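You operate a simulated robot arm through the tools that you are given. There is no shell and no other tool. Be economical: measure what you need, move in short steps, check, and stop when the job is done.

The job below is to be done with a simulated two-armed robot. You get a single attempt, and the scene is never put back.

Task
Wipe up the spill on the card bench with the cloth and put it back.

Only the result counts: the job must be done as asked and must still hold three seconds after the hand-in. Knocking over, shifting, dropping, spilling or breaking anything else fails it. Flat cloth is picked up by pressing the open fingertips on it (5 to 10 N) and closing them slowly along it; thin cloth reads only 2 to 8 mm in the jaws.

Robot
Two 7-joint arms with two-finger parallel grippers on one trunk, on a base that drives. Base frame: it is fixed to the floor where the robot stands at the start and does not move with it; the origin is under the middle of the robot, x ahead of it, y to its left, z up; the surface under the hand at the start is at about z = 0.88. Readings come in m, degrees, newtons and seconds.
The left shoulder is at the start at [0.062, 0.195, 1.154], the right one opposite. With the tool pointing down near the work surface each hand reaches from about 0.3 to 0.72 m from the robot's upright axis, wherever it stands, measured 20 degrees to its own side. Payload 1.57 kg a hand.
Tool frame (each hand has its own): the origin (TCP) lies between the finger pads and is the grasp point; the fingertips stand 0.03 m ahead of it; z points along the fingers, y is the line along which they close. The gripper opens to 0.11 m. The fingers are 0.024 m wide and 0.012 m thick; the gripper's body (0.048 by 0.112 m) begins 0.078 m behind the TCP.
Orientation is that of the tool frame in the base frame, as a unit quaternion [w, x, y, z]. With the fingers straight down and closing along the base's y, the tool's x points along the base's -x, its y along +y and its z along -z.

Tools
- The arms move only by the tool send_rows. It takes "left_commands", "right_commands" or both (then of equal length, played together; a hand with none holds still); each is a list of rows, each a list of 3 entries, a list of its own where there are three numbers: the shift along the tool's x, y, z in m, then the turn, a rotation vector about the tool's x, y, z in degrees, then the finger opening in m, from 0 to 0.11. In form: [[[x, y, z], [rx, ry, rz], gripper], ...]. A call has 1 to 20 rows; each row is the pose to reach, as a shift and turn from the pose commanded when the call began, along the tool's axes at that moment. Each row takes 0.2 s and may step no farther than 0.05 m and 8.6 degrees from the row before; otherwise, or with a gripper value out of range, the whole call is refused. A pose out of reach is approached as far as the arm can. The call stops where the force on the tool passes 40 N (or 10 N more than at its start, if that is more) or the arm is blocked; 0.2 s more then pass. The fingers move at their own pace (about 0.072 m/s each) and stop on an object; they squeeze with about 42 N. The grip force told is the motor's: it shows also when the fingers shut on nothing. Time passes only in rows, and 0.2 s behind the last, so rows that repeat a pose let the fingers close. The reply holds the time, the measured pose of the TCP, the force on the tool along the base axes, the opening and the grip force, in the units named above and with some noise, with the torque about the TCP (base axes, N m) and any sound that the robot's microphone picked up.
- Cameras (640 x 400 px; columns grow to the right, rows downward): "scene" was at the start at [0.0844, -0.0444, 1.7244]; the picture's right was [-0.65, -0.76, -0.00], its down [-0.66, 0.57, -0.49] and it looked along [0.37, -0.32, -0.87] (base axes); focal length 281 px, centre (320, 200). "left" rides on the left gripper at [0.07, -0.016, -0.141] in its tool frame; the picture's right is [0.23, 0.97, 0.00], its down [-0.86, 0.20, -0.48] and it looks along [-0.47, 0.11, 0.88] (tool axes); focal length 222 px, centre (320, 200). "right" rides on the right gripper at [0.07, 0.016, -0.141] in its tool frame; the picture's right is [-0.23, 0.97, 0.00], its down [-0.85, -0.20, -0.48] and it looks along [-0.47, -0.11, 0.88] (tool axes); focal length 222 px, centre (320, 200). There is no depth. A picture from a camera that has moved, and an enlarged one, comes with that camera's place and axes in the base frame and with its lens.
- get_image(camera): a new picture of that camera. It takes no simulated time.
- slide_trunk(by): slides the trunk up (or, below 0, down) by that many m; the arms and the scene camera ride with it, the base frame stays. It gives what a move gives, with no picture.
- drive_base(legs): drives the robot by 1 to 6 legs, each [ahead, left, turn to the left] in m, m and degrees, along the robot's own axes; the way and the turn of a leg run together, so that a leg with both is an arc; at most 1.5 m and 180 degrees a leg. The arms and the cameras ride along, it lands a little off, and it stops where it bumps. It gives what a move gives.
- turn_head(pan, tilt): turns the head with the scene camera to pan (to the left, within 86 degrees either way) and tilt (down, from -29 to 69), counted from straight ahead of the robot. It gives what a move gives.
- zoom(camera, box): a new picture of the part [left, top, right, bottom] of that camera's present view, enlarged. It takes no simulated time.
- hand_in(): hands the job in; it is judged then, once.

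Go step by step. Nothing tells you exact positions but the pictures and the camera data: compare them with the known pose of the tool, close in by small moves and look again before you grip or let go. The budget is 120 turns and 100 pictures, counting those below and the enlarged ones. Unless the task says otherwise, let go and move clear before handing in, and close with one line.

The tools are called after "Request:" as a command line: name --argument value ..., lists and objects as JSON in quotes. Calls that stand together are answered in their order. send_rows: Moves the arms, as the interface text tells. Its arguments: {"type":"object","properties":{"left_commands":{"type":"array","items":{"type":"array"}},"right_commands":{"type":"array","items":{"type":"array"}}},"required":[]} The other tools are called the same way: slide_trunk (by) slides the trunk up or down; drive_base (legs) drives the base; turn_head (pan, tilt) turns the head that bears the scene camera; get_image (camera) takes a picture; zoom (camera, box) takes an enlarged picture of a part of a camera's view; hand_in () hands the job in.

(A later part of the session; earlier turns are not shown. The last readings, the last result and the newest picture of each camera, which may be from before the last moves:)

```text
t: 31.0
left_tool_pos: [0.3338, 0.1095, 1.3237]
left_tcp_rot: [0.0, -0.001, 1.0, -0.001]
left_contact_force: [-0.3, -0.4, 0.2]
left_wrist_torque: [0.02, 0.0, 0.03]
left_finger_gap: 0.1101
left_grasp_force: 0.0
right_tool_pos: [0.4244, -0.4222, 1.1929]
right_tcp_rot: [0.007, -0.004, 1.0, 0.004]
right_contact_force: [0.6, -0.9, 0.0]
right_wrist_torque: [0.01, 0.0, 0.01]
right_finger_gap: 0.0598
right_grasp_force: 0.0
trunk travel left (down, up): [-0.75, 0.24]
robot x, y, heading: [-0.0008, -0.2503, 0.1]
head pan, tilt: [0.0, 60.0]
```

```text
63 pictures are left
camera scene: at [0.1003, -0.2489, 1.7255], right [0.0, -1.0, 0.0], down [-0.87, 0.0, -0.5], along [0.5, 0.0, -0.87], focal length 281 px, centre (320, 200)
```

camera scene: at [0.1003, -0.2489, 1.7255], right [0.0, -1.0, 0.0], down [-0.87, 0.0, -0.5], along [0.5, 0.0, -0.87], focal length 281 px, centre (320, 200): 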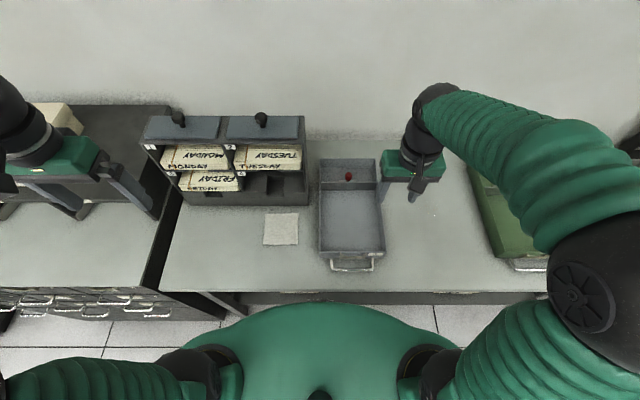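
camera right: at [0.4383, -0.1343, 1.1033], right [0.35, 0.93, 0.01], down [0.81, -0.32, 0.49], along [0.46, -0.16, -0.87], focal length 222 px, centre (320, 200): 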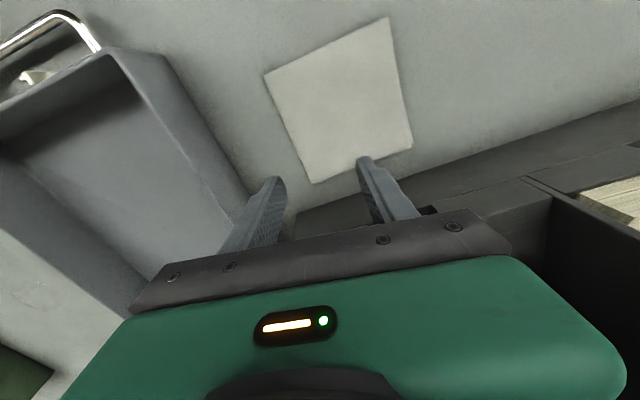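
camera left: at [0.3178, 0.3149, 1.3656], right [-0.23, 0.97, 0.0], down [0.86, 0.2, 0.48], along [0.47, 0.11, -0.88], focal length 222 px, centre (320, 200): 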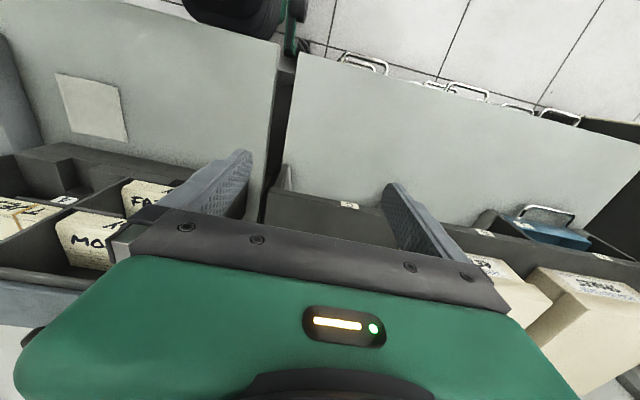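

Nothing has been disturbed. Driving 0.33 m left.

Request:
drive_base --legs '[[0, 0.33, 0]]'

Request:
get_image --camera "scene"

Request:
get_image --camera "right"

```text
t: 33.2
left_tool_pos: [0.3331, 0.4229, 1.3256]
left_tcp_rot: [0.0, -0.002, 1.0, 0.004]
left_contact_force: [0.0, -0.3, -0.4]
left_wrist_torque: [0.07, 0.02, -0.01]
left_finger_gap: 0.1098
left_grasp_force: 0.1
right_tool_pos: [0.4232, -0.1071, 1.1903]
right_tcp_rot: [0.006, -0.004, 1.0, 0.009]
right_contact_force: [0.4, -0.7, 0.0]
right_wrist_torque: [0.05, 0.0, -0.02]
right_finger_gap: 0.0597
right_grasp_force: 0.1
trunk travel left (down, up): [-0.75, 0.24]
robot x, y, heading: [-0.0, 0.0751, 0.3]
head pan, tilt: [0.0, 60.0]
```

```text
62 pictures are left
camera scene: at [0.0998, 0.0601, 1.7254], right [0.0, -1.0, -0.01], down [-0.87, 0.0, -0.5], along [0.5, 0.01, -0.87], focal length 281 px, centre (320, 200)
```

scene: 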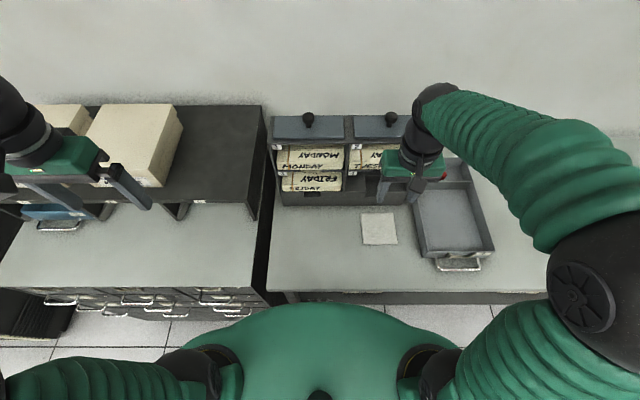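

```text
61 pictures are left
camera right: at [0.3527, -0.0943, 1.3315], right [0.22, 0.98, 0.02], down [0.85, -0.2, 0.49], along [0.48, -0.09, -0.87], focal length 222 px, centre (320, 200)
```

right: 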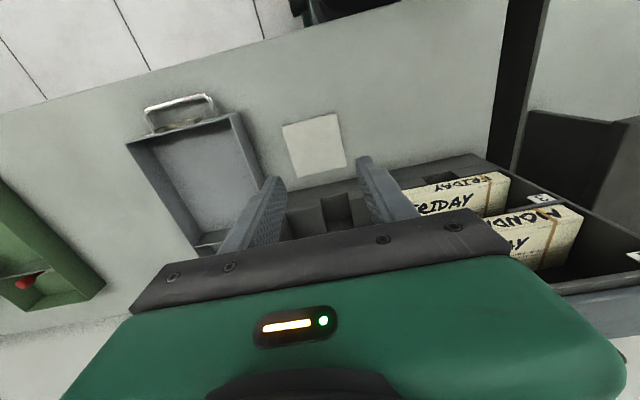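

Hand is now near the cloth. Descend to about 5 cm above its centre.

Request:
send_rows --right_commands '[[[-0.03, -0.01, 0.02], [0, 0, 0], 0.06], [[-0.052, -0.018, 0.05], [0, 0, 0], 0.06], [[-0.052, -0.018, 0.09], [0, 0, 0], 0.06], [[-0.052, -0.018, 0.13], [0, 0, 0], 0.06], [[-0.052, -0.018, 0.17], [0, 0, 0], 0.06], [[-0.052, -0.018, 0.2], [0, 0, 0], 0.06], [[-0.052, -0.018, 0.23], [0, 0, 0], 0.06], [[-0.052, -0.018, 0.23], [0, 0, 0], 0.06]]'

Request:
get_image --camera "scene"

Request:
get_image --camera "right"

```text
t: 35.0
left_tool_pos: [0.3312, 0.4343, 1.3235]
left_tcp_rot: [0.001, -0.003, 1.0, 0.0]
left_contact_force: [0.6, -0.9, -0.6]
left_wrist_torque: [0.01, 0.01, 0.03]
left_finger_gap: 0.1099
left_grasp_force: 0.1
right_tool_pos: [0.4791, -0.1142, 0.9629]
right_tcp_rot: [0.008, -0.004, 1.0, 0.004]
right_contact_force: [-0.2, 0.1, -0.1]
right_wrist_torque: [0.01, 0.01, -0.03]
right_finger_gap: 0.0601
right_grasp_force: 0.0
trunk travel left (down, up): [-0.75, 0.24]
robot x, y, heading: [-0.0025, 0.0761, 0.2]
head pan, tilt: [0.0, 60.0]
```

```text
60 pictures are left
camera scene: at [0.101, 0.074, 1.7254], right [0.0, -1.0, 0.0], down [-0.87, 0.0, -0.5], along [0.5, 0.0, -0.87], focal length 281 px, centre (320, 200)
```

scene: 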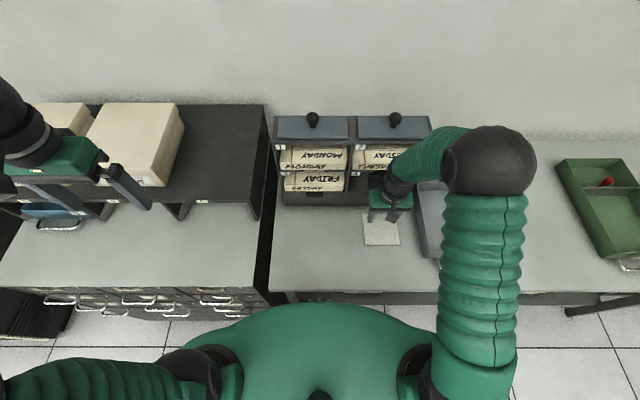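

```text
59 pictures are left
camera right: at [0.4091, -0.0995, 1.1047], right [0.22, 0.98, 0.01], down [0.85, -0.2, 0.49], along [0.48, -0.1, -0.87], focal length 222 px, centre (320, 200)
```

right: 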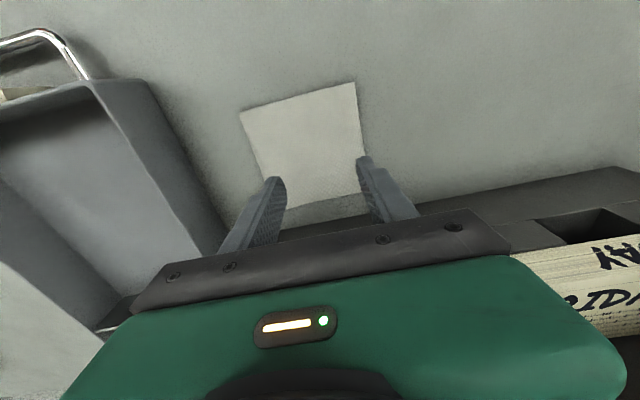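

The cloth position agrees with my estimate. Descend in small steps toward contact.

Request:
send_rows --right_commands '[[[0, -0.006, 0.015], [0, 0, 0], 0.05], [[0, -0.006, 0.03], [0, 0, 0], 0.05], [[0, -0.006, 0.04], [0, 0, 0], 0.05], [[0, -0.006, 0.044], [0, 0, 0], 0.05], [[0, -0.006, 0.044], [0, 0, 0], 0.05]]'

```text
t: 36.2
left_tool_pos: [0.3323, 0.4402, 1.3227]
left_tcp_rot: [0.002, -0.003, 1.0, -0.002]
left_contact_force: [0.3, 0.0, -0.2]
left_wrist_torque: [0.02, -0.01, -0.03]
left_finger_gap: 0.11
left_grasp_force: 0.1
right_tool_pos: [0.4789, -0.1162, 0.9194]
right_tcp_rot: [0.006, -0.004, 1.0, 0.004]
right_contact_force: [-0.4, -0.7, -0.4]
right_wrist_torque: [0.03, -0.03, 0.02]
right_finger_gap: 0.0504
right_grasp_force: 0.0
trunk travel left (down, up): [-0.75, 0.24]
robot x, y, heading: [-0.0009, 0.0787, 0.1]
head pan, tilt: [0.0, 60.0]
```

Request:
send_rows --right_commands '[[[0, -0.003, 0.003], [0, 0, 0], 0.05], [[0, -0.003, 0.005], [0, 0, 0], 0.05], [[0, -0.003, 0.007], [0, 0, 0], 0.05], [[0, -0.003, 0.007], [0, 0, 0], 0.05]]'

```text
t: 37.2
left_tool_pos: [0.3312, 0.4374, 1.3242]
left_tcp_rot: [0.001, -0.003, 1.0, -0.002]
left_contact_force: [1.1, -1.0, 0.0]
left_wrist_torque: [0.01, 0.03, -0.02]
left_finger_gap: 0.1097
left_grasp_force: 0.1
right_tool_pos: [0.4807, -0.1194, 0.9116]
right_tcp_rot: [0.008, -0.004, 1.0, 0.004]
right_contact_force: [0.2, -0.5, 7.4]
right_wrist_torque: [-0.09, 0.05, -0.01]
right_finger_gap: 0.0503
right_grasp_force: 0.3
trunk travel left (down, up): [-0.75, 0.24]
robot x, y, heading: [-0.0015, 0.0742, -0.1]
head pan, tilt: [0.0, 60.0]
```

Contact at 7.4 N, right in the range. Now close slowly along the cloth.

Request:
send_rows --right_commands '[[[0, 0, 0], [0, 0, 0], 0.047], [[0, 0, 0], [0, 0, 0], 0.043], [[0, 0, 0], [0, 0, 0], 0.039], [[0, 0, 0], [0, 0, 0], 0.035], [[0, 0, 0], [0, 0, 0], 0.031], [[0, 0, 0], [0, 0, 0], 0.027], [[0, 0, 0], [0, 0, 0], 0.023], [[0, 0, 0], [0, 0, 0], 0.019], [[0, 0, 0], [0, 0, 0], 0.015], [[0, 0, 0], [0, 0, 0], 0.011], [[0, 0, 0], [0, 0, 0], 0.007], [[0, 0, 0], [0, 0, 0], 0.003], [[0, 0, 0], [0, 0, 0], 0.0], [[0, 0, 0], [0, 0, 0], 0.0]]'

Request:
get_image --camera "right"

Request:
zoom --camera "scene" --box '[330, 170, 450, 260]'

```text
t: 40.2
left_tool_pos: [0.331, 0.4384, 1.3231]
left_tcp_rot: [0.002, -0.003, 1.0, -0.002]
left_contact_force: [-0.4, 0.0, 0.1]
left_wrist_torque: [-0.01, 0.06, -0.01]
left_finger_gap: 0.1099
left_grasp_force: 0.1
right_tool_pos: [0.4795, -0.1191, 0.913]
right_tcp_rot: [0.008, -0.004, 1.0, 0.004]
right_contact_force: [-0.4, -0.2, 10.5]
right_wrist_torque: [0.07, -0.01, 0.01]
right_finger_gap: 0.0071
right_grasp_force: 26.7
trunk travel left (down, up): [-0.75, 0.24]
robot x, y, heading: [-0.0044, 0.0743, 0.2]
head pan, tilt: [0.0, 60.0]
```

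```text
58 pictures are left
camera right: at [0.4077, -0.1043, 1.0538], right [0.22, 0.98, 0.01], down [0.85, -0.2, 0.49], along [0.48, -0.1, -0.87], focal length 222 px, centre (320, 200)
```

right: 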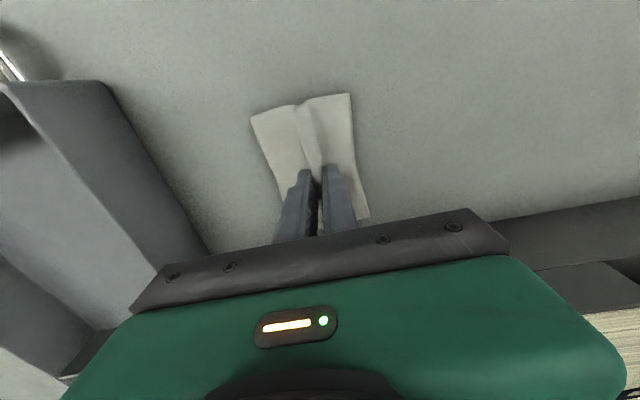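

```text
4.44 times, centred on (390, 215) of scene
camera zoom: at [0.0987, 0.0794, 1.7256], right [0.0, -1.0, 0.0], down [-0.87, 0.0, -0.5], along [0.5, 0.0, -0.87], focal length 1249 px, centre (9, 133)
```

zoom: 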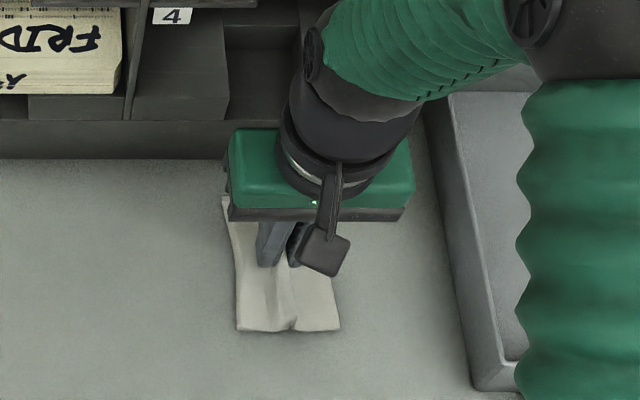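

The cloth is bunched and gripped (7 mm). Lift slowly.

Request:
send_rows --right_commands '[[[0, 0, -0.01], [0, 0, 0], 0], [[0, 0, -0.03], [0, 0, 0], 0], [[0, 0, -0.06], [0, 0, 0], 0], [[0, 0, -0.1], [0, 0, 0], 0], [[0, 0, -0.14], [0, 0, 0], 0], [[0.01, 0, -0.18], [0, 0, 0], 0], [[0.02, 0, -0.21], [0, 0, 0], 0], [[0.04, 0, -0.22], [0, 0, 0], 0]]'

Request:
get_image --camera "right"

Request:
get_image --camera "scene"

```text
t: 42.0
left_tool_pos: [0.3303, 0.4375, 1.3236]
left_tcp_rot: [0.001, -0.002, 1.0, -0.002]
left_contact_force: [-0.5, 0.4, 0.2]
left_wrist_torque: [0.01, -0.02, 0.02]
left_finger_gap: 0.11
left_grasp_force: 0.0
right_tool_pos: [0.435, -0.1206, 1.1326]
right_tcp_rot: [0.007, -0.004, 1.0, 0.003]
right_contact_force: [0.0, -0.3, -0.9]
right_wrist_torque: [0.03, -0.01, 0.03]
right_finger_gap: 0.0068
right_grasp_force: 26.4
trunk travel left (down, up): [-0.75, 0.24]
robot x, y, heading: [0.0005, 0.0747, 0.1]
head pan, tilt: [0.0, 60.0]
```

```text
56 pictures are left
camera right: at [0.3645, -0.1065, 1.2735], right [0.22, 0.98, 0.01], down [0.85, -0.2, 0.49], along [0.48, -0.1, -0.87], focal length 222 px, centre (320, 200)
```

right: 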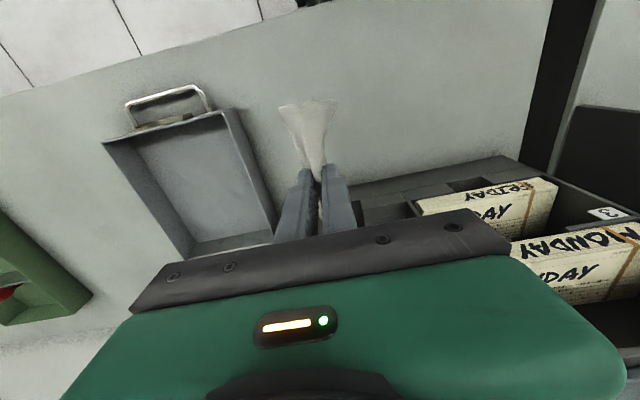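

```text
55 pictures are left
camera scene: at [0.0985, 0.0784, 1.7255], right [0.0, -1.0, 0.0], down [-0.87, 0.0, -0.5], along [0.5, 0.0, -0.87], focal length 281 px, centre (320, 200)
```

scene: 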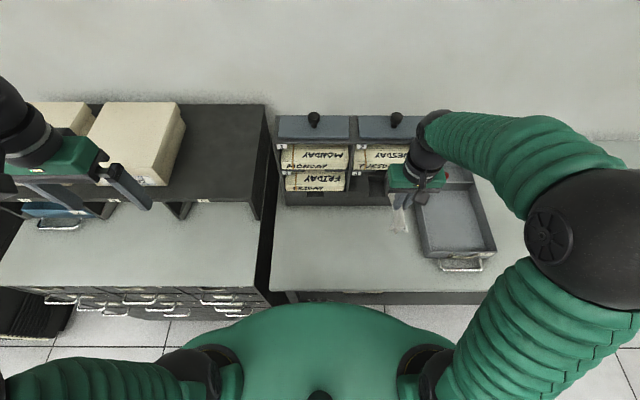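

Cloth is held. Drive right 0.38 m toward the puddle.

Request:
drive_base --legs '[[0, -0.38, 0]]'

Request:
get_image --camera "scene"

```text
t: 44.4
left_tool_pos: [0.3327, 0.0625, 1.3219]
left_tcp_rot: [0.001, -0.003, 1.0, -0.003]
left_contact_force: [-0.1, 0.2, -0.4]
left_wrist_torque: [-0.03, 0.02, 0.02]
left_finger_gap: 0.1101
left_grasp_force: 0.1
right_tool_pos: [0.4389, -0.4975, 1.1321]
right_tcp_rot: [0.006, -0.005, 1.0, 0.002]
right_contact_force: [-0.2, 0.1, -0.1]
right_wrist_torque: [-0.03, -0.02, 0.03]
right_finger_gap: 0.0065
right_grasp_force: 26.6
trunk travel left (down, up): [-0.75, 0.24]
robot x, y, heading: [0.0049, -0.3084, 0.2]
head pan, tilt: [0.0, 60.0]
```

```text
54 pictures are left
camera scene: at [0.1014, -0.2949, 1.7254], right [0.0, -1.0, 0.01], down [-0.87, -0.01, -0.5], along [0.5, 0.0, -0.87], focal length 281 px, centre (320, 200)
```

scene: 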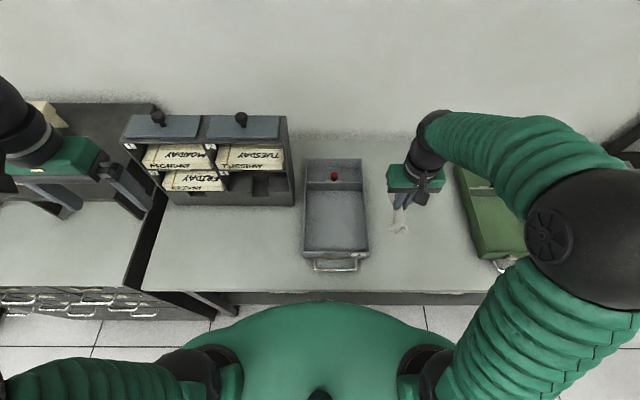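

Now move over the puddle and lower to about 2 cm over contact.

Request:
send_rows --right_commands '[[[-0.03, -0.03, 0.01], [0, 0, 0], 0], [[-0.06, -0.06, 0.03], [0, 0, 0], 0], [[-0.09, -0.09, 0.05], [0, 0, 0], 0], [[-0.117, -0.121, 0.07], [0, 0, 0], 0], [[-0.117, -0.121, 0.11], [0, 0, 0], 0], [[-0.117, -0.121, 0.14], [0, 0, 0], 0], [[-0.117, -0.121, 0.17], [0, 0, 0], 0], [[-0.117, -0.121, 0.19], [0, 0, 0], 0], [[-0.117, -0.121, 0.2], [0, 0, 0], 0], [[-0.117, -0.121, 0.2], [0, 0, 0], 0]]'

Request:
get_image --camera "scene"

Request:
get_image --camera "right"

```text
t: 46.6
left_tool_pos: [0.3319, 0.0551, 1.3236]
left_tcp_rot: [0.001, -0.002, 1.0, 0.0]
left_contact_force: [0.4, 0.4, 0.3]
left_wrist_torque: [0.0, -0.02, 0.0]
left_finger_gap: 0.11
left_grasp_force: 0.0
right_tool_pos: [0.5599, -0.6219, 0.9315]
right_tcp_rot: [0.008, -0.004, 1.0, 0.004]
right_contact_force: [-0.2, -0.3, -0.2]
right_wrist_torque: [0.01, 0.01, 0.02]
right_finger_gap: 0.0067
right_grasp_force: 26.2
trunk travel left (down, up): [-0.75, 0.24]
robot x, y, heading: [0.0006, -0.3047, 0.3]
head pan, tilt: [0.0, 60.0]
```

```text
53 pictures are left
camera scene: at [0.1022, -0.3034, 1.7254], right [0.0, -1.0, 0.0], down [-0.87, 0.0, -0.5], along [0.5, 0.0, -0.87], focal length 281 px, centre (320, 200)
```

scene: 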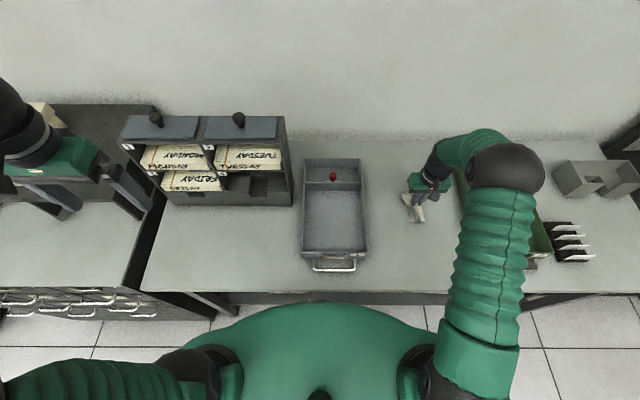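

```text
52 pictures are left
camera right: at [0.4884, -0.6068, 1.0732], right [0.22, 0.98, 0.01], down [0.85, -0.2, 0.49], along [0.48, -0.1, -0.87], focal length 222 px, centre (320, 200)
```

right: 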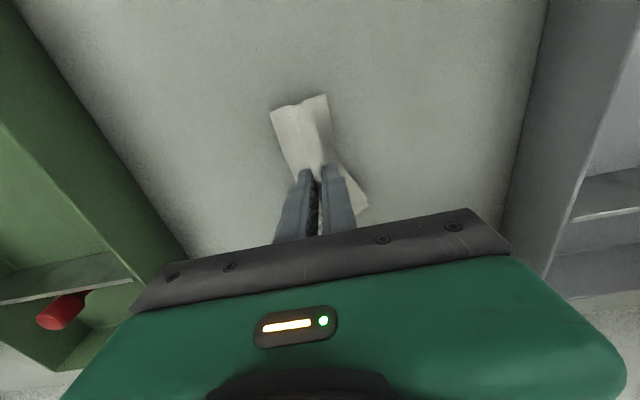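

The cloth splays out over the puddle. Press down to contact.

Request:
send_rows --right_commands '[[[0, 0, 0.01], [0, 0, 0], 0], [[0, 0, 0.015], [0, 0, 0], 0], [[0, 0, 0.018], [0, 0, 0], 0], [[0, 0, 0.02], [0, 0, 0], 0], [[0, 0, 0.02], [0, 0, 0], 0]]'

```text
t: 47.8
left_tool_pos: [0.331, 0.056, 1.3238]
left_tcp_rot: [0.002, -0.004, 1.0, -0.002]
left_contact_force: [0.3, -1.0, -1.0]
left_wrist_torque: [0.01, 0.0, 0.0]
left_finger_gap: 0.1099
left_grasp_force: 0.1
right_tool_pos: [0.5581, -0.6217, 0.9142]
right_tcp_rot: [0.011, -0.004, 1.0, 0.003]
right_contact_force: [3.3, -3.0, 21.6]
right_wrist_torque: [-0.23, 0.02, 0.08]
right_finger_gap: 0.0067
right_grasp_force: 26.9
trunk travel left (down, up): [-0.75, 0.24]
robot x, y, heading: [0.0023, -0.3035, 0.4]
head pan, tilt: [0.0, 60.0]
```

Force is 21 N, a bit much; ease 1.5 mm and wipe in zigzag strokes.

Request:
send_rows --right_commands '[[[0, 0.015, -0.0015], [0, 0, 0], 0], [[0, 0.03, -0.0015], [0, 0, 0], 0], [[0, 0.048, -0.0015], [0, 0, 0], 0], [[0.018, 0.045, -0.0015], [0, 0, 0], 0], [[0.02, 0.025, -0.0015], [0, 0, 0], 0], [[0.02, 0.0, -0.0015], [0, 0, 0], 0], [[0.02, -0.025, -0.0015], [0, 0, 0], 0], [[0.018, -0.048, -0.0015], [0, 0, 0], 0], [[0, -0.048, -0.0015], [0, 0, 0], 0], [[0, -0.025, -0.0015], [0, 0, 0], 0], [[0, 0, -0.0015], [0, 0, 0], 0], [[0, 0.025, -0.0015], [0, 0, 0], 0], [[-0.015, 0.045, -0.0015], [0, 0, 0], 0], [[-0.02, 0.025, -0.0015], [0, 0, 0], 0], [[-0.02, 0, -0.0015], [0, 0, 0], 0], [[-0.02, -0.025, -0.0015], [0, 0, 0], 0], [[-0.018, -0.045, -0.0015], [0, 0, 0], 0], [[0, -0.03, -0.0015], [0, 0, 0], 0], [[0, 0, -0.0015], [0, 0, 0], 0], [[0, 0, -0.0015], [0, 0, 0], 0]]'

Request:
get_image --camera "right"

Request:
zoom --camera "scene" --box '[360, 160, 480, 240]'

```text
t: 52.0
left_tool_pos: [0.3327, 0.0564, 1.3228]
left_tcp_rot: [0.001, -0.002, 1.0, -0.002]
left_contact_force: [-0.2, 0.0, 0.4]
left_wrist_torque: [0.01, 0.0, 0.01]
left_finger_gap: 0.1101
left_grasp_force: 0.1
right_tool_pos: [0.5585, -0.619, 0.9143]
right_tcp_rot: [0.006, -0.005, 1.0, 0.004]
right_contact_force: [-0.9, -0.6, 1.2]
right_wrist_torque: [-0.01, -0.02, 0.05]
right_finger_gap: 0.0067
right_grasp_force: 26.3
trunk travel left (down, up): [-0.75, 0.24]
robot x, y, heading: [-0.0039, -0.3043, 0.4]
head pan, tilt: [0.0, 60.0]
```

```text
51 pictures are left
camera right: at [0.4878, -0.6043, 1.0558], right [0.22, 0.98, 0.01], down [0.85, -0.2, 0.49], along [0.48, -0.1, -0.87], focal length 222 px, centre (320, 200)
```

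right: 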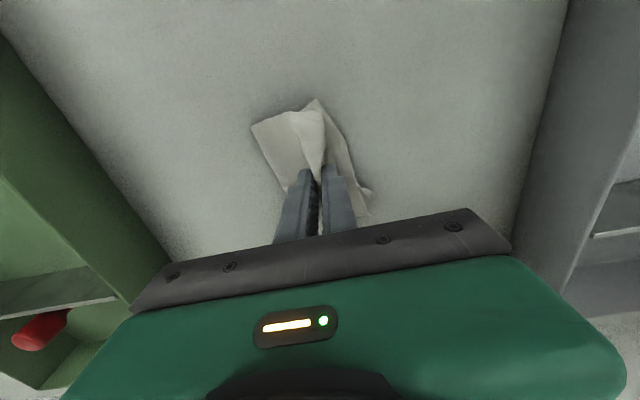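

```text
5.00 times, centred on (420, 200) of scene
camera zoom: at [0.1028, -0.3021, 1.7253], right [0.0, -1.0, 0.0], down [-0.87, 0.0, -0.5], along [0.5, 0.0, -0.87], focal length 1405 px, centre (-180, 200)
```

zoom: 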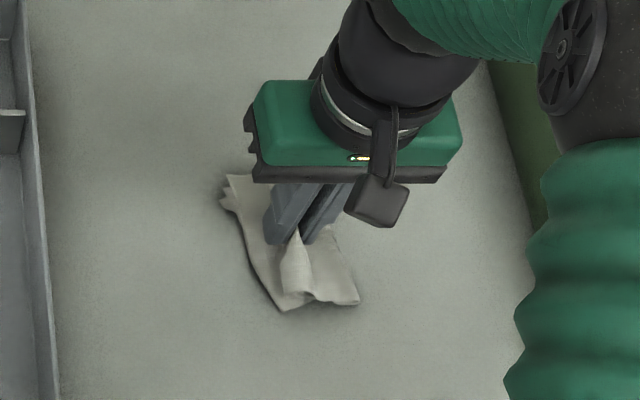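

Contact was light (1 N). I'll press about 1.2 mm more and do a second pass with cross strokes.

Request:
send_rows --right_commands '[[[0, 0, 0.0012], [0, 0, 0], 0], [[0.02, 0, 0.0012], [0, 0, 0], 0], [[0.04, 0, 0.0012], [0, 0, 0], 0], [[0.04, 0.02, 0.0012], [0, 0, 0], 0], [[0.02, 0.02, 0.0012], [0, 0, 0], 0], [[0, 0.02, 0.0012], [0, 0, 0], 0], [[-0.02, 0.02, 0.0012], [0, 0, 0], 0], [[-0.035, 0.02, 0.0012], [0, 0, 0], 0], [[-0.035, 0.04, 0.0012], [0, 0, 0], 0], [[-0.015, 0.04, 0.0012], [0, 0, 0], 0], [[0.01, 0.04, 0.0012], [0, 0, 0], 0], [[0.035, 0.04, 0.0012], [0, 0, 0], 0], [[0.035, 0.01, 0.0012], [0, 0, 0], 0], [[0.035, -0.02, 0.0012], [0, 0, 0], 0], [[0.01, -0.02, 0.0012], [0, 0, 0], 0], [[-0.015, -0.02, 0.0012], [0, 0, 0], 0], [[-0.035, -0.02, 0.0012], [0, 0, 0], 0], [[-0.035, -0.04, 0.0012], [0, 0, 0], 0], [[-0.01, -0.04, 0.0012], [0, 0, 0], 0], [[0.02, -0.04, 0.0012], [0, 0, 0], 0]]'

```text
t: 56.2
left_tool_pos: [0.3305, 0.0565, 1.3241]
left_tcp_rot: [0.002, -0.003, 1.0, -0.001]
left_contact_force: [0.0, -1.1, -0.1]
left_wrist_torque: [-0.02, -0.01, -0.01]
left_finger_gap: 0.1099
left_grasp_force: 0.1
right_tool_pos: [0.5368, -0.6605, 0.9129]
right_tcp_rot: [0.009, -0.004, 1.0, 0.004]
right_contact_force: [4.2, -0.7, 12.3]
right_wrist_torque: [0.1, -0.12, 0.01]
right_finger_gap: 0.0068
right_grasp_force: 26.4
trunk travel left (down, up): [-0.75, 0.24]
robot x, y, heading: [-0.0029, -0.3037, 0.1]
head pan, tilt: [0.0, 60.0]
```

Good 12 N pressure. One more set of y strokes, ending lifted and shifted toward the robot so I can inspect.

Request:
send_rows --right_commands '[[[0.01, 0.02, 0], [0, 0, 0], 0], [[0.01, 0.045, 0], [0, 0, 0], 0], [[0.01, 0.07, 0], [0, 0, 0], 0], [[-0.01, 0.085, 0], [0, 0, 0], 0], [[-0.01, 0.06, 0], [0, 0, 0], 0], [[-0.01, 0.03, 0], [0, 0, 0], 0], [[-0.01, 0, 0], [0, 0, 0], 0], [[-0.03, 0, 0], [0, 0, 0], 0], [[-0.03, 0.03, 0], [0, 0, 0], 0], [[-0.03, 0.06, 0], [0, 0, 0], 0], [[-0.03, 0.085, 0], [0, 0, 0], 0], [[-0.05, 0.08, 0], [0, 0, 0], 0], [[-0.05, 0.05, 0], [0, 0, 0], 0], [[-0.05, 0.02, 0], [0, 0, 0], 0], [[-0.045, -0.005, 0], [0, 0, 0], 0], [[-0.02, 0.02, 0], [0, 0, 0], 0], [[-0.01, 0.04, -0.02], [0, 0, 0], 0], [[0.02, 0.05, -0.06], [0, 0, 0], 0], [[0.05, 0.07, -0.09], [0, 0, 0], 0], [[0.09, 0.08, -0.11], [0, 0, 0], 0]]'

Request:
get_image --camera "scene"

Request:
zoom --camera "scene" --box '[370, 180, 450, 230]'

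```text
refused: row 18 steps farther than a row can; nothing moved
```

```text
49 pictures are left
camera scene: at [0.0985, -0.3027, 1.7256], right [0.0, -1.0, 0.0], down [-0.87, 0.0, -0.5], along [0.5, 0.0, -0.87], focal length 281 px, centre (320, 200)
```

scene: 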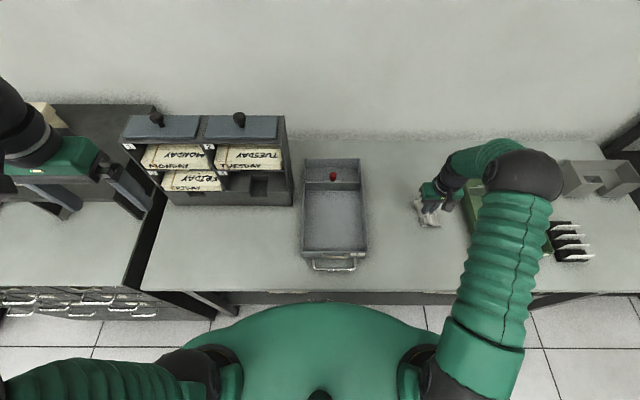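

```text
8.00 times, centred on (410, 205) of scene
camera zoom: at [0.0985, -0.3027, 1.7256], right [0.0, -1.0, 0.0], down [-0.87, 0.0, -0.5], along [0.5, 0.0, -0.87], focal length 2248 px, centre (-400, 160)
```

zoom: 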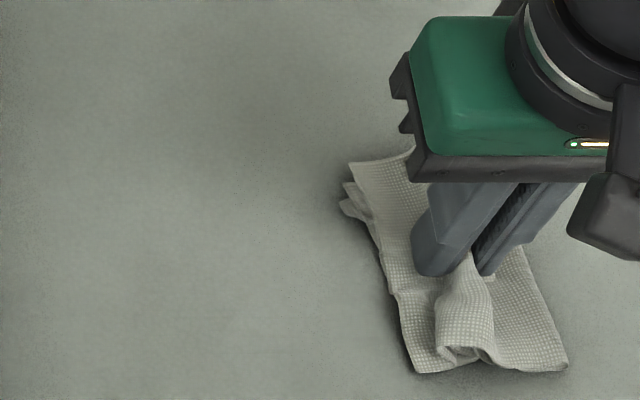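

One row was too long; resend with a gentler end.

Request:
send_rows --right_commands '[[[0.01, 0.02, 0], [0, 0, 0], 0], [[0.01, 0.045, 0], [0, 0, 0], 0], [[0.01, 0.07, 0], [0, 0, 0], 0], [[-0.01, 0.085, 0], [0, 0, 0], 0], [[-0.01, 0.06, 0], [0, 0, 0], 0], [[-0.01, 0.03, 0], [0, 0, 0], 0], [[-0.01, 0, 0], [0, 0, 0], 0], [[-0.03, 0, 0], [0, 0, 0], 0], [[-0.03, 0.03, 0], [0, 0, 0], 0], [[-0.03, 0.06, 0], [0, 0, 0], 0], [[-0.03, 0.085, 0], [0, 0, 0], 0], [[-0.05, 0.08, 0], [0, 0, 0], 0], [[-0.05, 0.05, 0], [0, 0, 0], 0], [[-0.05, 0.02, 0], [0, 0, 0], 0], [[-0.045, -0.005, 0], [0, 0, 0], 0], [[-0.02, 0.02, 0], [0, 0, 0], 0], [[-0.01, 0.04, -0.02], [0, 0, 0], 0], [[0.01, 0.05, -0.05], [0, 0, 0], 0], [[0.035, 0.065, -0.08], [0, 0, 0], 0], [[0.06, 0.08, -0.11], [0, 0, 0], 0]]'

Request:
send_rows --right_commands '[[[0.03, 0.02, -0.03], [0, 0, 0], 0], [[0.06, 0.04, -0.06], [0, 0, 0], 0], [[0.08, 0.06, -0.09], [0, 0, 0], 0]]'

Request:
get_image --camera "scene"

Request:
zoom --camera "scene" --box '[370, 180, 450, 230]'

```text
t: 60.4
left_tool_pos: [0.3309, 0.0554, 1.3236]
left_tcp_rot: [0.002, -0.002, 1.0, -0.002]
left_contact_force: [-0.3, -0.9, 0.2]
left_wrist_torque: [-0.04, -0.02, 0.02]
left_finger_gap: 0.1098
left_grasp_force: 0.0
right_tool_pos: [0.4752, -0.5819, 1.0221]
right_tcp_rot: [0.007, -0.005, 1.0, 0.004]
right_contact_force: [0.2, 0.0, 0.3]
right_wrist_torque: [-0.05, 0.02, 0.0]
right_finger_gap: 0.0063
right_grasp_force: 26.7
trunk travel left (down, up): [-0.75, 0.24]
robot x, y, heading: [0.0018, -0.3061, -0.0]
head pan, tilt: [0.0, 60.0]
```

```text
t: 61.2
left_tool_pos: [0.3311, 0.0574, 1.3238]
left_tcp_rot: [0.001, -0.003, 1.0, -0.002]
left_contact_force: [-0.5, 0.8, 0.6]
left_wrist_torque: [0.01, 0.02, 0.01]
left_finger_gap: 0.1098
left_grasp_force: 0.1
right_tool_pos: [0.3934, -0.5207, 1.1118]
right_tcp_rot: [0.008, -0.004, 1.0, 0.004]
right_contact_force: [-0.8, 0.3, -0.4]
right_wrist_torque: [-0.02, 0.01, 0.0]
right_finger_gap: 0.0069
right_grasp_force: 26.3
trunk travel left (down, up): [-0.75, 0.24]
robot x, y, heading: [0.0002, -0.302, 0.3]
head pan, tilt: [0.0, 60.0]
```

```text
47 pictures are left
camera scene: at [0.0993, -0.3002, 1.7255], right [0.0, -1.0, 0.0], down [-0.87, 0.0, -0.5], along [0.5, 0.0, -0.87], focal length 281 px, centre (320, 200)
```

scene: 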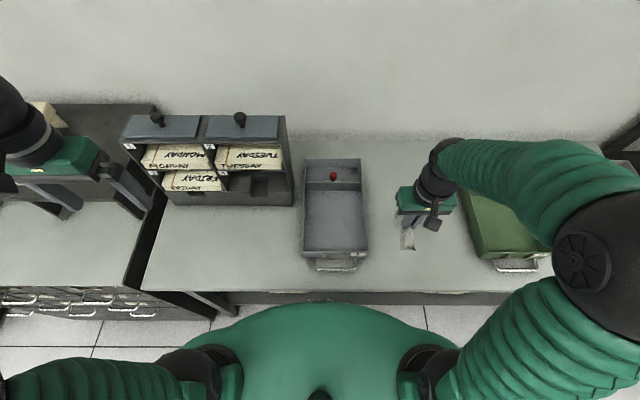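

```text
8.00 times, centred on (410, 205) of scene
camera zoom: at [0.0993, -0.3002, 1.7255], right [0.0, -1.0, 0.0], down [-0.87, 0.0, -0.5], along [0.5, 0.0, -0.87], focal length 2248 px, centre (-400, 160)
```

zoom: 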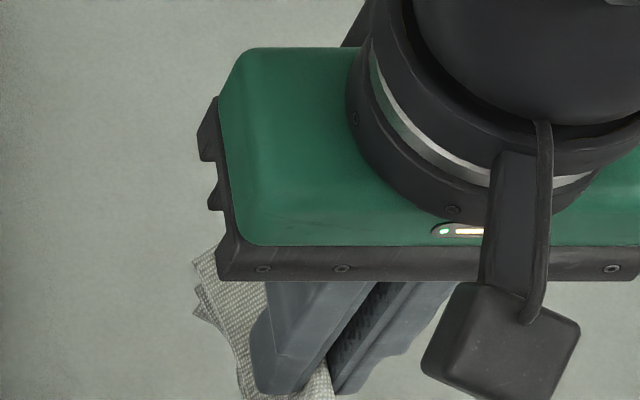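

The hand blocks the view; move it left out of the line of sight.

Request:
send_rows --right_commands '[[[0, 0.04, -0.02], [0, 0, 0], 0], [[0, 0.08, -0.04], [0, 0, 0], 0], [[0, 0.12, -0.06], [0, 0, 0], 0], [[0, 0.16, -0.06], [0, 0, 0], 0], [[0, 0.2, -0.06], [0, 0, 0], 0]]'

Request:
get_image --camera "scene"

Request:
zoom --camera "scene" --box '[375, 180, 455, 230]'

```text
t: 62.4
left_tool_pos: [0.3327, 0.0585, 1.3222]
left_tcp_rot: [0.001, -0.003, 1.0, -0.001]
left_contact_force: [0.2, -0.6, 0.4]
left_wrist_torque: [-0.01, 0.03, -0.03]
left_finger_gap: 0.1101
left_grasp_force: 0.1
right_tool_pos: [0.3925, -0.3206, 1.1728]
right_tcp_rot: [0.007, -0.004, 1.0, 0.003]
right_contact_force: [0.0, -0.4, 0.2]
right_wrist_torque: [-0.01, -0.01, 0.01]
right_finger_gap: 0.0069
right_grasp_force: 26.3
trunk travel left (down, up): [-0.75, 0.24]
robot x, y, heading: [-0.0039, -0.3063, 0.3]
head pan, tilt: [0.0, 60.0]
```

```text
45 pictures are left
camera scene: at [0.1014, -0.3002, 1.7254], right [0.0, -1.0, 0.0], down [-0.87, 0.0, -0.5], along [0.5, 0.0, -0.87], focal length 281 px, centre (320, 200)
```

scene: 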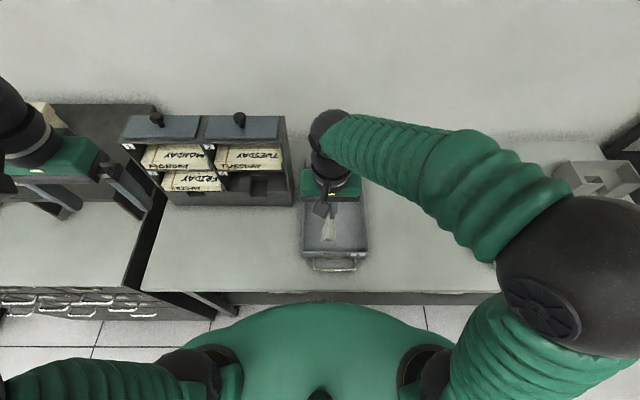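

```text
8.00 times, centred on (415, 205) of scene
camera zoom: at [0.1014, -0.3002, 1.7254], right [0.0, -1.0, 0.0], down [-0.87, 0.0, -0.5], along [0.5, 0.0, -0.87], focal length 2248 px, centre (-440, 160)
```

zoom: 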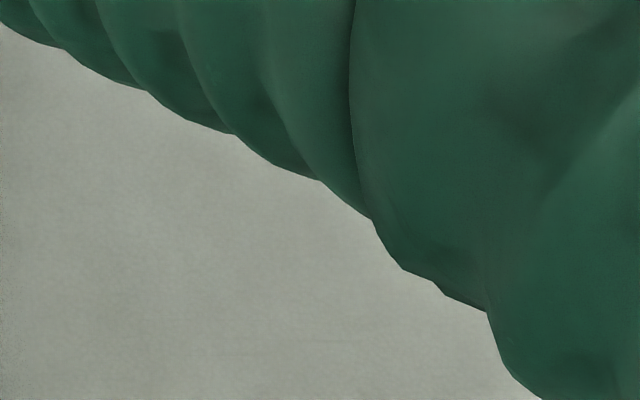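

The forearm blocks the view; tuck the hand back to the side as before, then inspect.

Request:
send_rows --right_commands '[[[0.018, -0.04, 0], [0, 0, 0], 0], [[0.036, -0.08, 0], [0, 0, 0], 0], [[0.054, -0.12, 0], [0, 0, 0], 0], [[0.072, -0.16, 0], [0, 0, 0], 0], [[0.09, -0.2, 0], [0, 0, 0], 0], [[0.11, -0.24, -0.01], [0, 0, 0], 0], [[0.13, -0.28, -0.02], [0, 0, 0], 0], [[0.15, -0.32, -0.03], [0, 0, 0], 0], [[0.18, -0.355, -0.04], [0, 0, 0], 0], [[0.21, -0.39, -0.05], [0, 0, 0], 0], [[0.24, -0.425, -0.06], [0, 0, 0], 0], [[0.27, -0.455, -0.06], [0, 0, 0], 0], [[0.3, -0.485, -0.06], [0, 0, 0], 0], [[0.33, -0.515, -0.06], [0, 0, 0], 0], [[0.36, -0.54, -0.06], [0, 0, 0], 0]]'

Request:
get_image --camera "scene"

Request:
zoom --camera "scene" --box '[375, 180, 455, 230]'

```text
t: 65.6
left_tool_pos: [0.332, 0.054, 1.3244]
left_tcp_rot: [0.001, -0.002, 1.0, -0.001]
left_contact_force: [-0.1, 0.3, 0.4]
left_wrist_torque: [0.04, 0.0, 0.0]
left_finger_gap: 0.11
left_grasp_force: 0.0
right_tool_pos: [0.0349, -0.8682, 1.2242]
right_tcp_rot: [0.008, -0.004, 1.0, 0.006]
right_contact_force: [0.1, 0.3, 0.0]
right_wrist_torque: [0.01, -0.01, 0.0]
right_finger_gap: 0.0064
right_grasp_force: 25.9
trunk travel left (down, up): [-0.75, 0.24]
robot x, y, heading: [0.003, -0.3058, 0.3]
head pan, tilt: [0.0, 60.0]
```

```text
43 pictures are left
camera scene: at [0.0997, -0.3071, 1.7255], right [0.0, -1.0, 0.0], down [-0.87, 0.0, -0.5], along [0.5, 0.0, -0.87], focal length 281 px, centre (320, 200)
```

scene: 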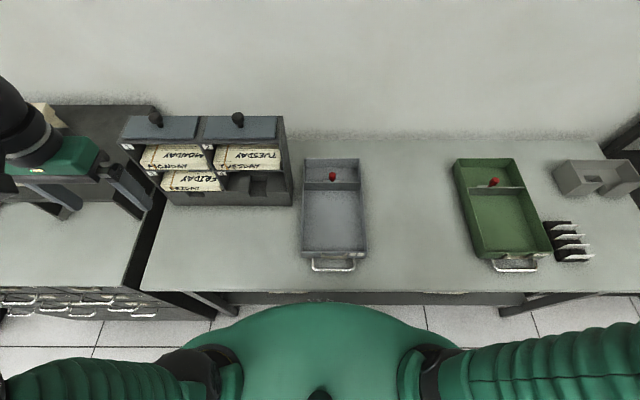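

```text
8.00 times, centred on (415, 205) of scene
camera zoom: at [0.0997, -0.3071, 1.7255], right [0.0, -1.0, 0.0], down [-0.87, 0.0, -0.5], along [0.5, 0.0, -0.87], focal length 2248 px, centre (-440, 160)
```

zoom: 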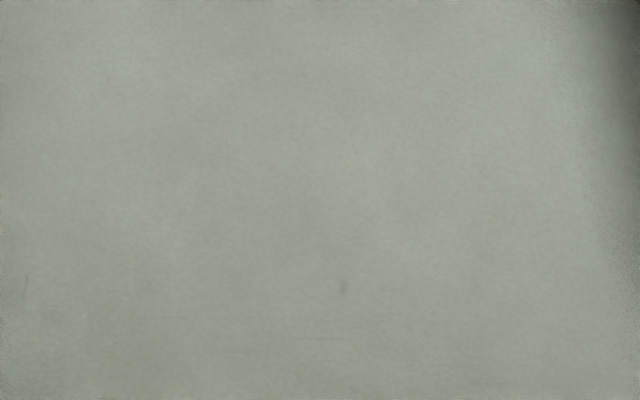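

The puddle looks gone; one tiny dark mark remains near (0.526, -0.636). Zoom in closer.

Request:
zoom --camera "scene" --box '[402, 205, 434, 225]'

Request:
turn_head --pan -30 --tilt 50

Request:
get_image --camera "scene"

```text
16.00 times, centred on (418, 215) of scene
camera zoom: at [0.0997, -0.3071, 1.7255], right [0.0, -1.0, 0.0], down [-0.87, 0.0, -0.5], along [0.5, 0.0, -0.87], focal length 4495 px, centre (-1248, -40)
```

zoom: 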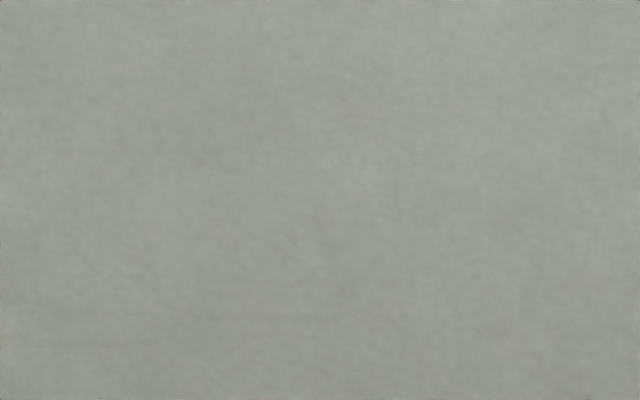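

```text
t: 66.5
left_tool_pos: [0.3313, 0.0548, 1.3237]
left_tcp_rot: [0.001, -0.003, 1.0, -0.001]
left_contact_force: [-0.2, 0.0, 0.3]
left_wrist_torque: [-0.03, 0.01, -0.03]
left_finger_gap: 0.1099
left_grasp_force: 0.0
right_tool_pos: [0.0372, -0.8664, 1.2254]
right_tcp_rot: [0.007, -0.005, 1.0, 0.004]
right_contact_force: [0.2, -1.0, -0.3]
right_wrist_torque: [-0.02, 0.02, 0.03]
right_finger_gap: 0.0067
right_grasp_force: 25.9
trunk travel left (down, up): [-0.75, 0.24]
robot x, y, heading: [0.0003, -0.3057, 0.2]
head pan, tilt: [-30.0, 50.0]
```

```text
40 pictures are left
camera scene: at [0.1, -0.3435, 1.738], right [-0.5, -0.87, 0.0], down [-0.67, 0.38, -0.64], along [0.56, -0.32, -0.77], focal length 281 px, centre (320, 200)
```

scene: 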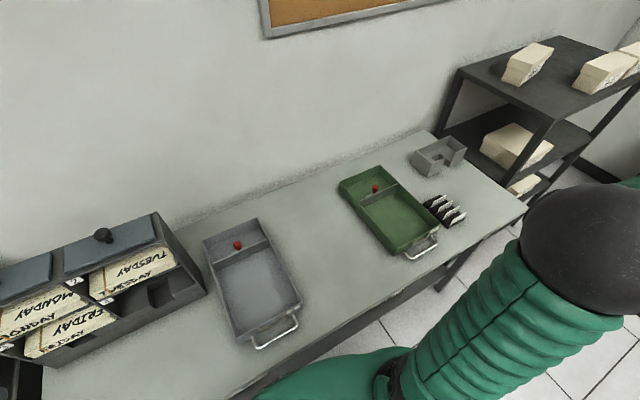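

Request:
zoom --camera "scene" --box '[295, 195, 375, 245]'

Request:
zoom --camera "scene" --box '[270, 180, 430, 310]'

```text
8.00 times, centred on (335, 220) of scene
camera zoom: at [0.1, -0.3435, 1.738], right [-0.5, -0.87, 0.0], down [-0.67, 0.38, -0.64], along [0.56, -0.32, -0.77], focal length 2248 px, centre (200, 40)
```

zoom: 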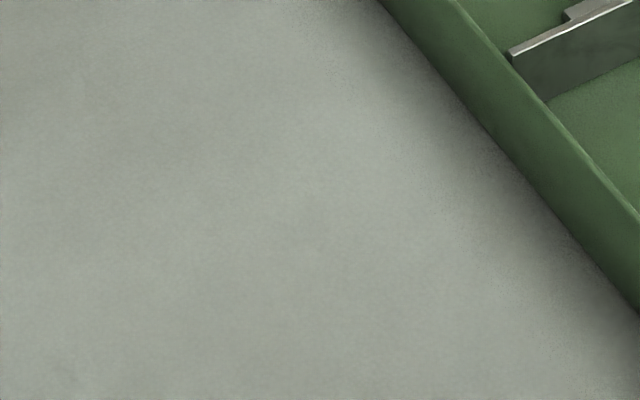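

```text
3.08 times, centred on (350, 245) of scene
camera zoom: at [0.1, -0.3435, 1.738], right [-0.5, -0.87, 0.0], down [-0.67, 0.38, -0.64], along [0.56, -0.32, -0.77], focal length 864 px, centre (228, 62)
```

zoom: 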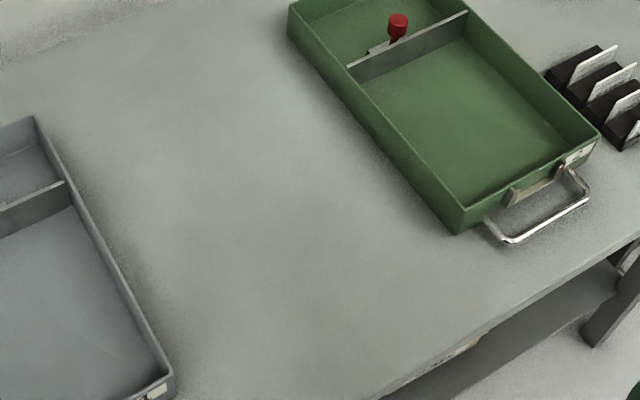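

Request:
zoom --camera "scene" --box '[283, 214, 363, 264]'

```text
8.00 times, centred on (323, 239) of scene
camera zoom: at [0.1, -0.3435, 1.738], right [-0.5, -0.87, 0.0], down [-0.67, 0.38, -0.64], along [0.56, -0.32, -0.77], focal length 2248 px, centre (296, -112)
```

zoom: 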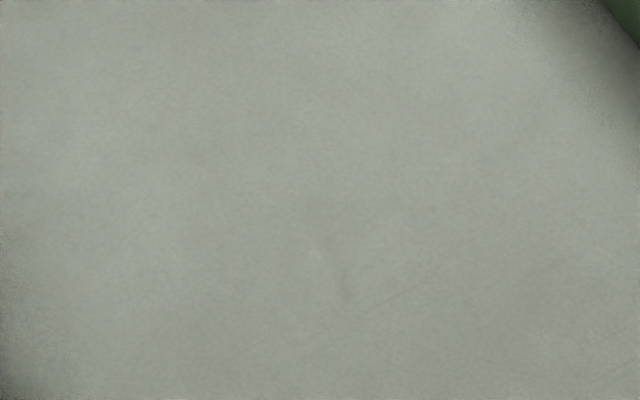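

A tiny faint mark remains just at the near edge of the spill (about 0.525, -0.637). To be safe I'll wipe that spot again.

Request:
send_rows --right_commands '[[[-0.041, 0.019, 0], [0, 0, 0], 0], [[-0.082, 0.038, 0], [0, 0, 0], 0], [[-0.123, 0.057, 0], [0, 0, 0], 0], [[-0.164, 0.076, 0], [0, 0, 0], 0], [[-0.205, 0.096, 0], [0, 0, 0], 0], [[-0.246, 0.115, 0], [0, 0, 0], 0], [[-0.287, 0.134, 0], [0, 0, 0], 0], [[-0.328, 0.153, 0.01], [0, 0, 0], 0], [[-0.369, 0.173, 0.03], [0, 0, 0], 0], [[-0.41, 0.192, 0.05], [0, 0, 0], 0], [[-0.446, 0.211, 0.075], [0, 0, 0], 0], [[-0.477, 0.23, 0.105], [0, 0, 0], 0], [[-0.485, 0.23, 0.145], [0, 0, 0], 0], [[-0.485, 0.23, 0.19], [0, 0, 0], 0], [[-0.485, 0.23, 0.23], [0, 0, 0], 0], [[-0.485, 0.23, 0.27], [0, 0, 0], 0], [[-0.485, 0.23, 0.295], [0, 0, 0], 0], [[-0.485, 0.23, 0.295], [0, 0, 0], 0]]'

Request:
get_image --camera "right"

```text
t: 70.3
left_tool_pos: [0.3326, 0.0552, 1.3243]
left_tcp_rot: [0.001, -0.002, 1.0, -0.001]
left_contact_force: [-0.1, -0.3, 1.3]
left_wrist_torque: [0.01, 0.02, -0.01]
left_finger_gap: 0.1099
left_grasp_force: 0.0
right_tool_pos: [0.5211, -0.632, 0.9374]
right_tcp_rot: [0.007, -0.004, 1.0, 0.004]
right_contact_force: [0.6, -0.2, -0.4]
right_wrist_torque: [0.01, -0.01, -0.01]
right_finger_gap: 0.0068
right_grasp_force: 25.9
trunk travel left (down, up): [-0.75, 0.24]
robot x, y, heading: [-0.0026, -0.3046, 0.0]
head pan, tilt: [-30.0, 50.0]
```

```text
36 pictures are left
camera right: at [0.4508, -0.6167, 1.0788], right [0.22, 0.98, 0.01], down [0.85, -0.2, 0.49], along [0.48, -0.1, -0.87], focal length 222 px, centre (320, 200)
```

right: 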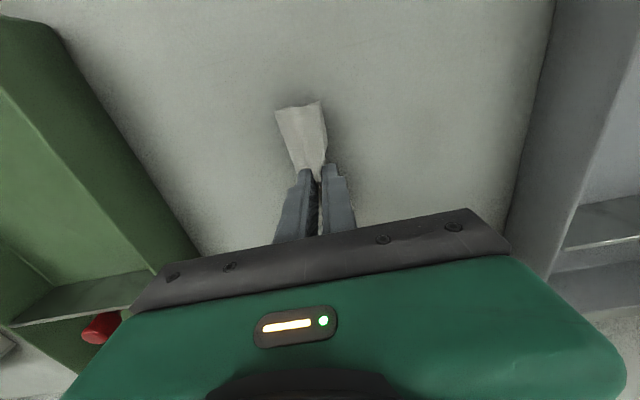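

Press and scrub around that spot.

Request:
send_rows --right_commands '[[[0, 0, 0.015], [0, 0, 0], 0], [[0, 0, 0.0225], [0, 0, 0], 0], [[0, 0, 0.0245], [0, 0, 0], 0], [[0, 0.025, 0.0245], [0, 0, 0], 0], [[0, 0, 0.0245], [0, 0, 0], 0], [[0, -0.025, 0.0245], [0, 0, 0], 0], [[0.02, -0.025, 0.0245], [0, 0, 0], 0], [[0.02, 0, 0.0245], [0, 0, 0], 0], [[0.02, 0.025, 0.0245], [0, 0, 0], 0], [[-0.005, 0.03, 0.0245], [0, 0, 0], 0], [[-0.02, 0.01, 0.0245], [0, 0, 0], 0], [[-0.02, -0.015, 0.0245], [0, 0, 0], 0], [[-0.04, -0.02, 0.0245], [0, 0, 0], 0], [[-0.04, 0.01, 0.0245], [0, 0, 0], 0], [[-0.04, 0.03, 0.0245], [0, 0, 0], 0], [[-0.02, 0.01, 0.0245], [0, 0, 0], 0], [[0.005, 0.0, 0.0245], [0, 0, 0], 0], [[0.02, -0.01, 0.0245], [0, 0, 0], 0], [[0, -0.01, 0.0245], [0, 0, 0], 0]]'

```text
t: 74.3
left_tool_pos: [0.3289, 0.0589, 1.3233]
left_tcp_rot: [0.002, -0.003, 1.0, -0.002]
left_contact_force: [-0.1, -0.3, 0.1]
left_wrist_torque: [0.0, 0.03, 0.0]
left_finger_gap: 0.1101
left_grasp_force: 0.1
right_tool_pos: [0.521, -0.6405, 0.9144]
right_tcp_rot: [0.008, -0.003, 1.0, 0.003]
right_contact_force: [-6.4, -0.6, 18.2]
right_wrist_torque: [-0.1, 0.29, -0.02]
right_finger_gap: 0.007
right_grasp_force: 26.3
trunk travel left (down, up): [-0.75, 0.24]
robot x, y, heading: [0.0023, -0.3004, 0.3]
head pan, tilt: [-30.0, 50.0]
```

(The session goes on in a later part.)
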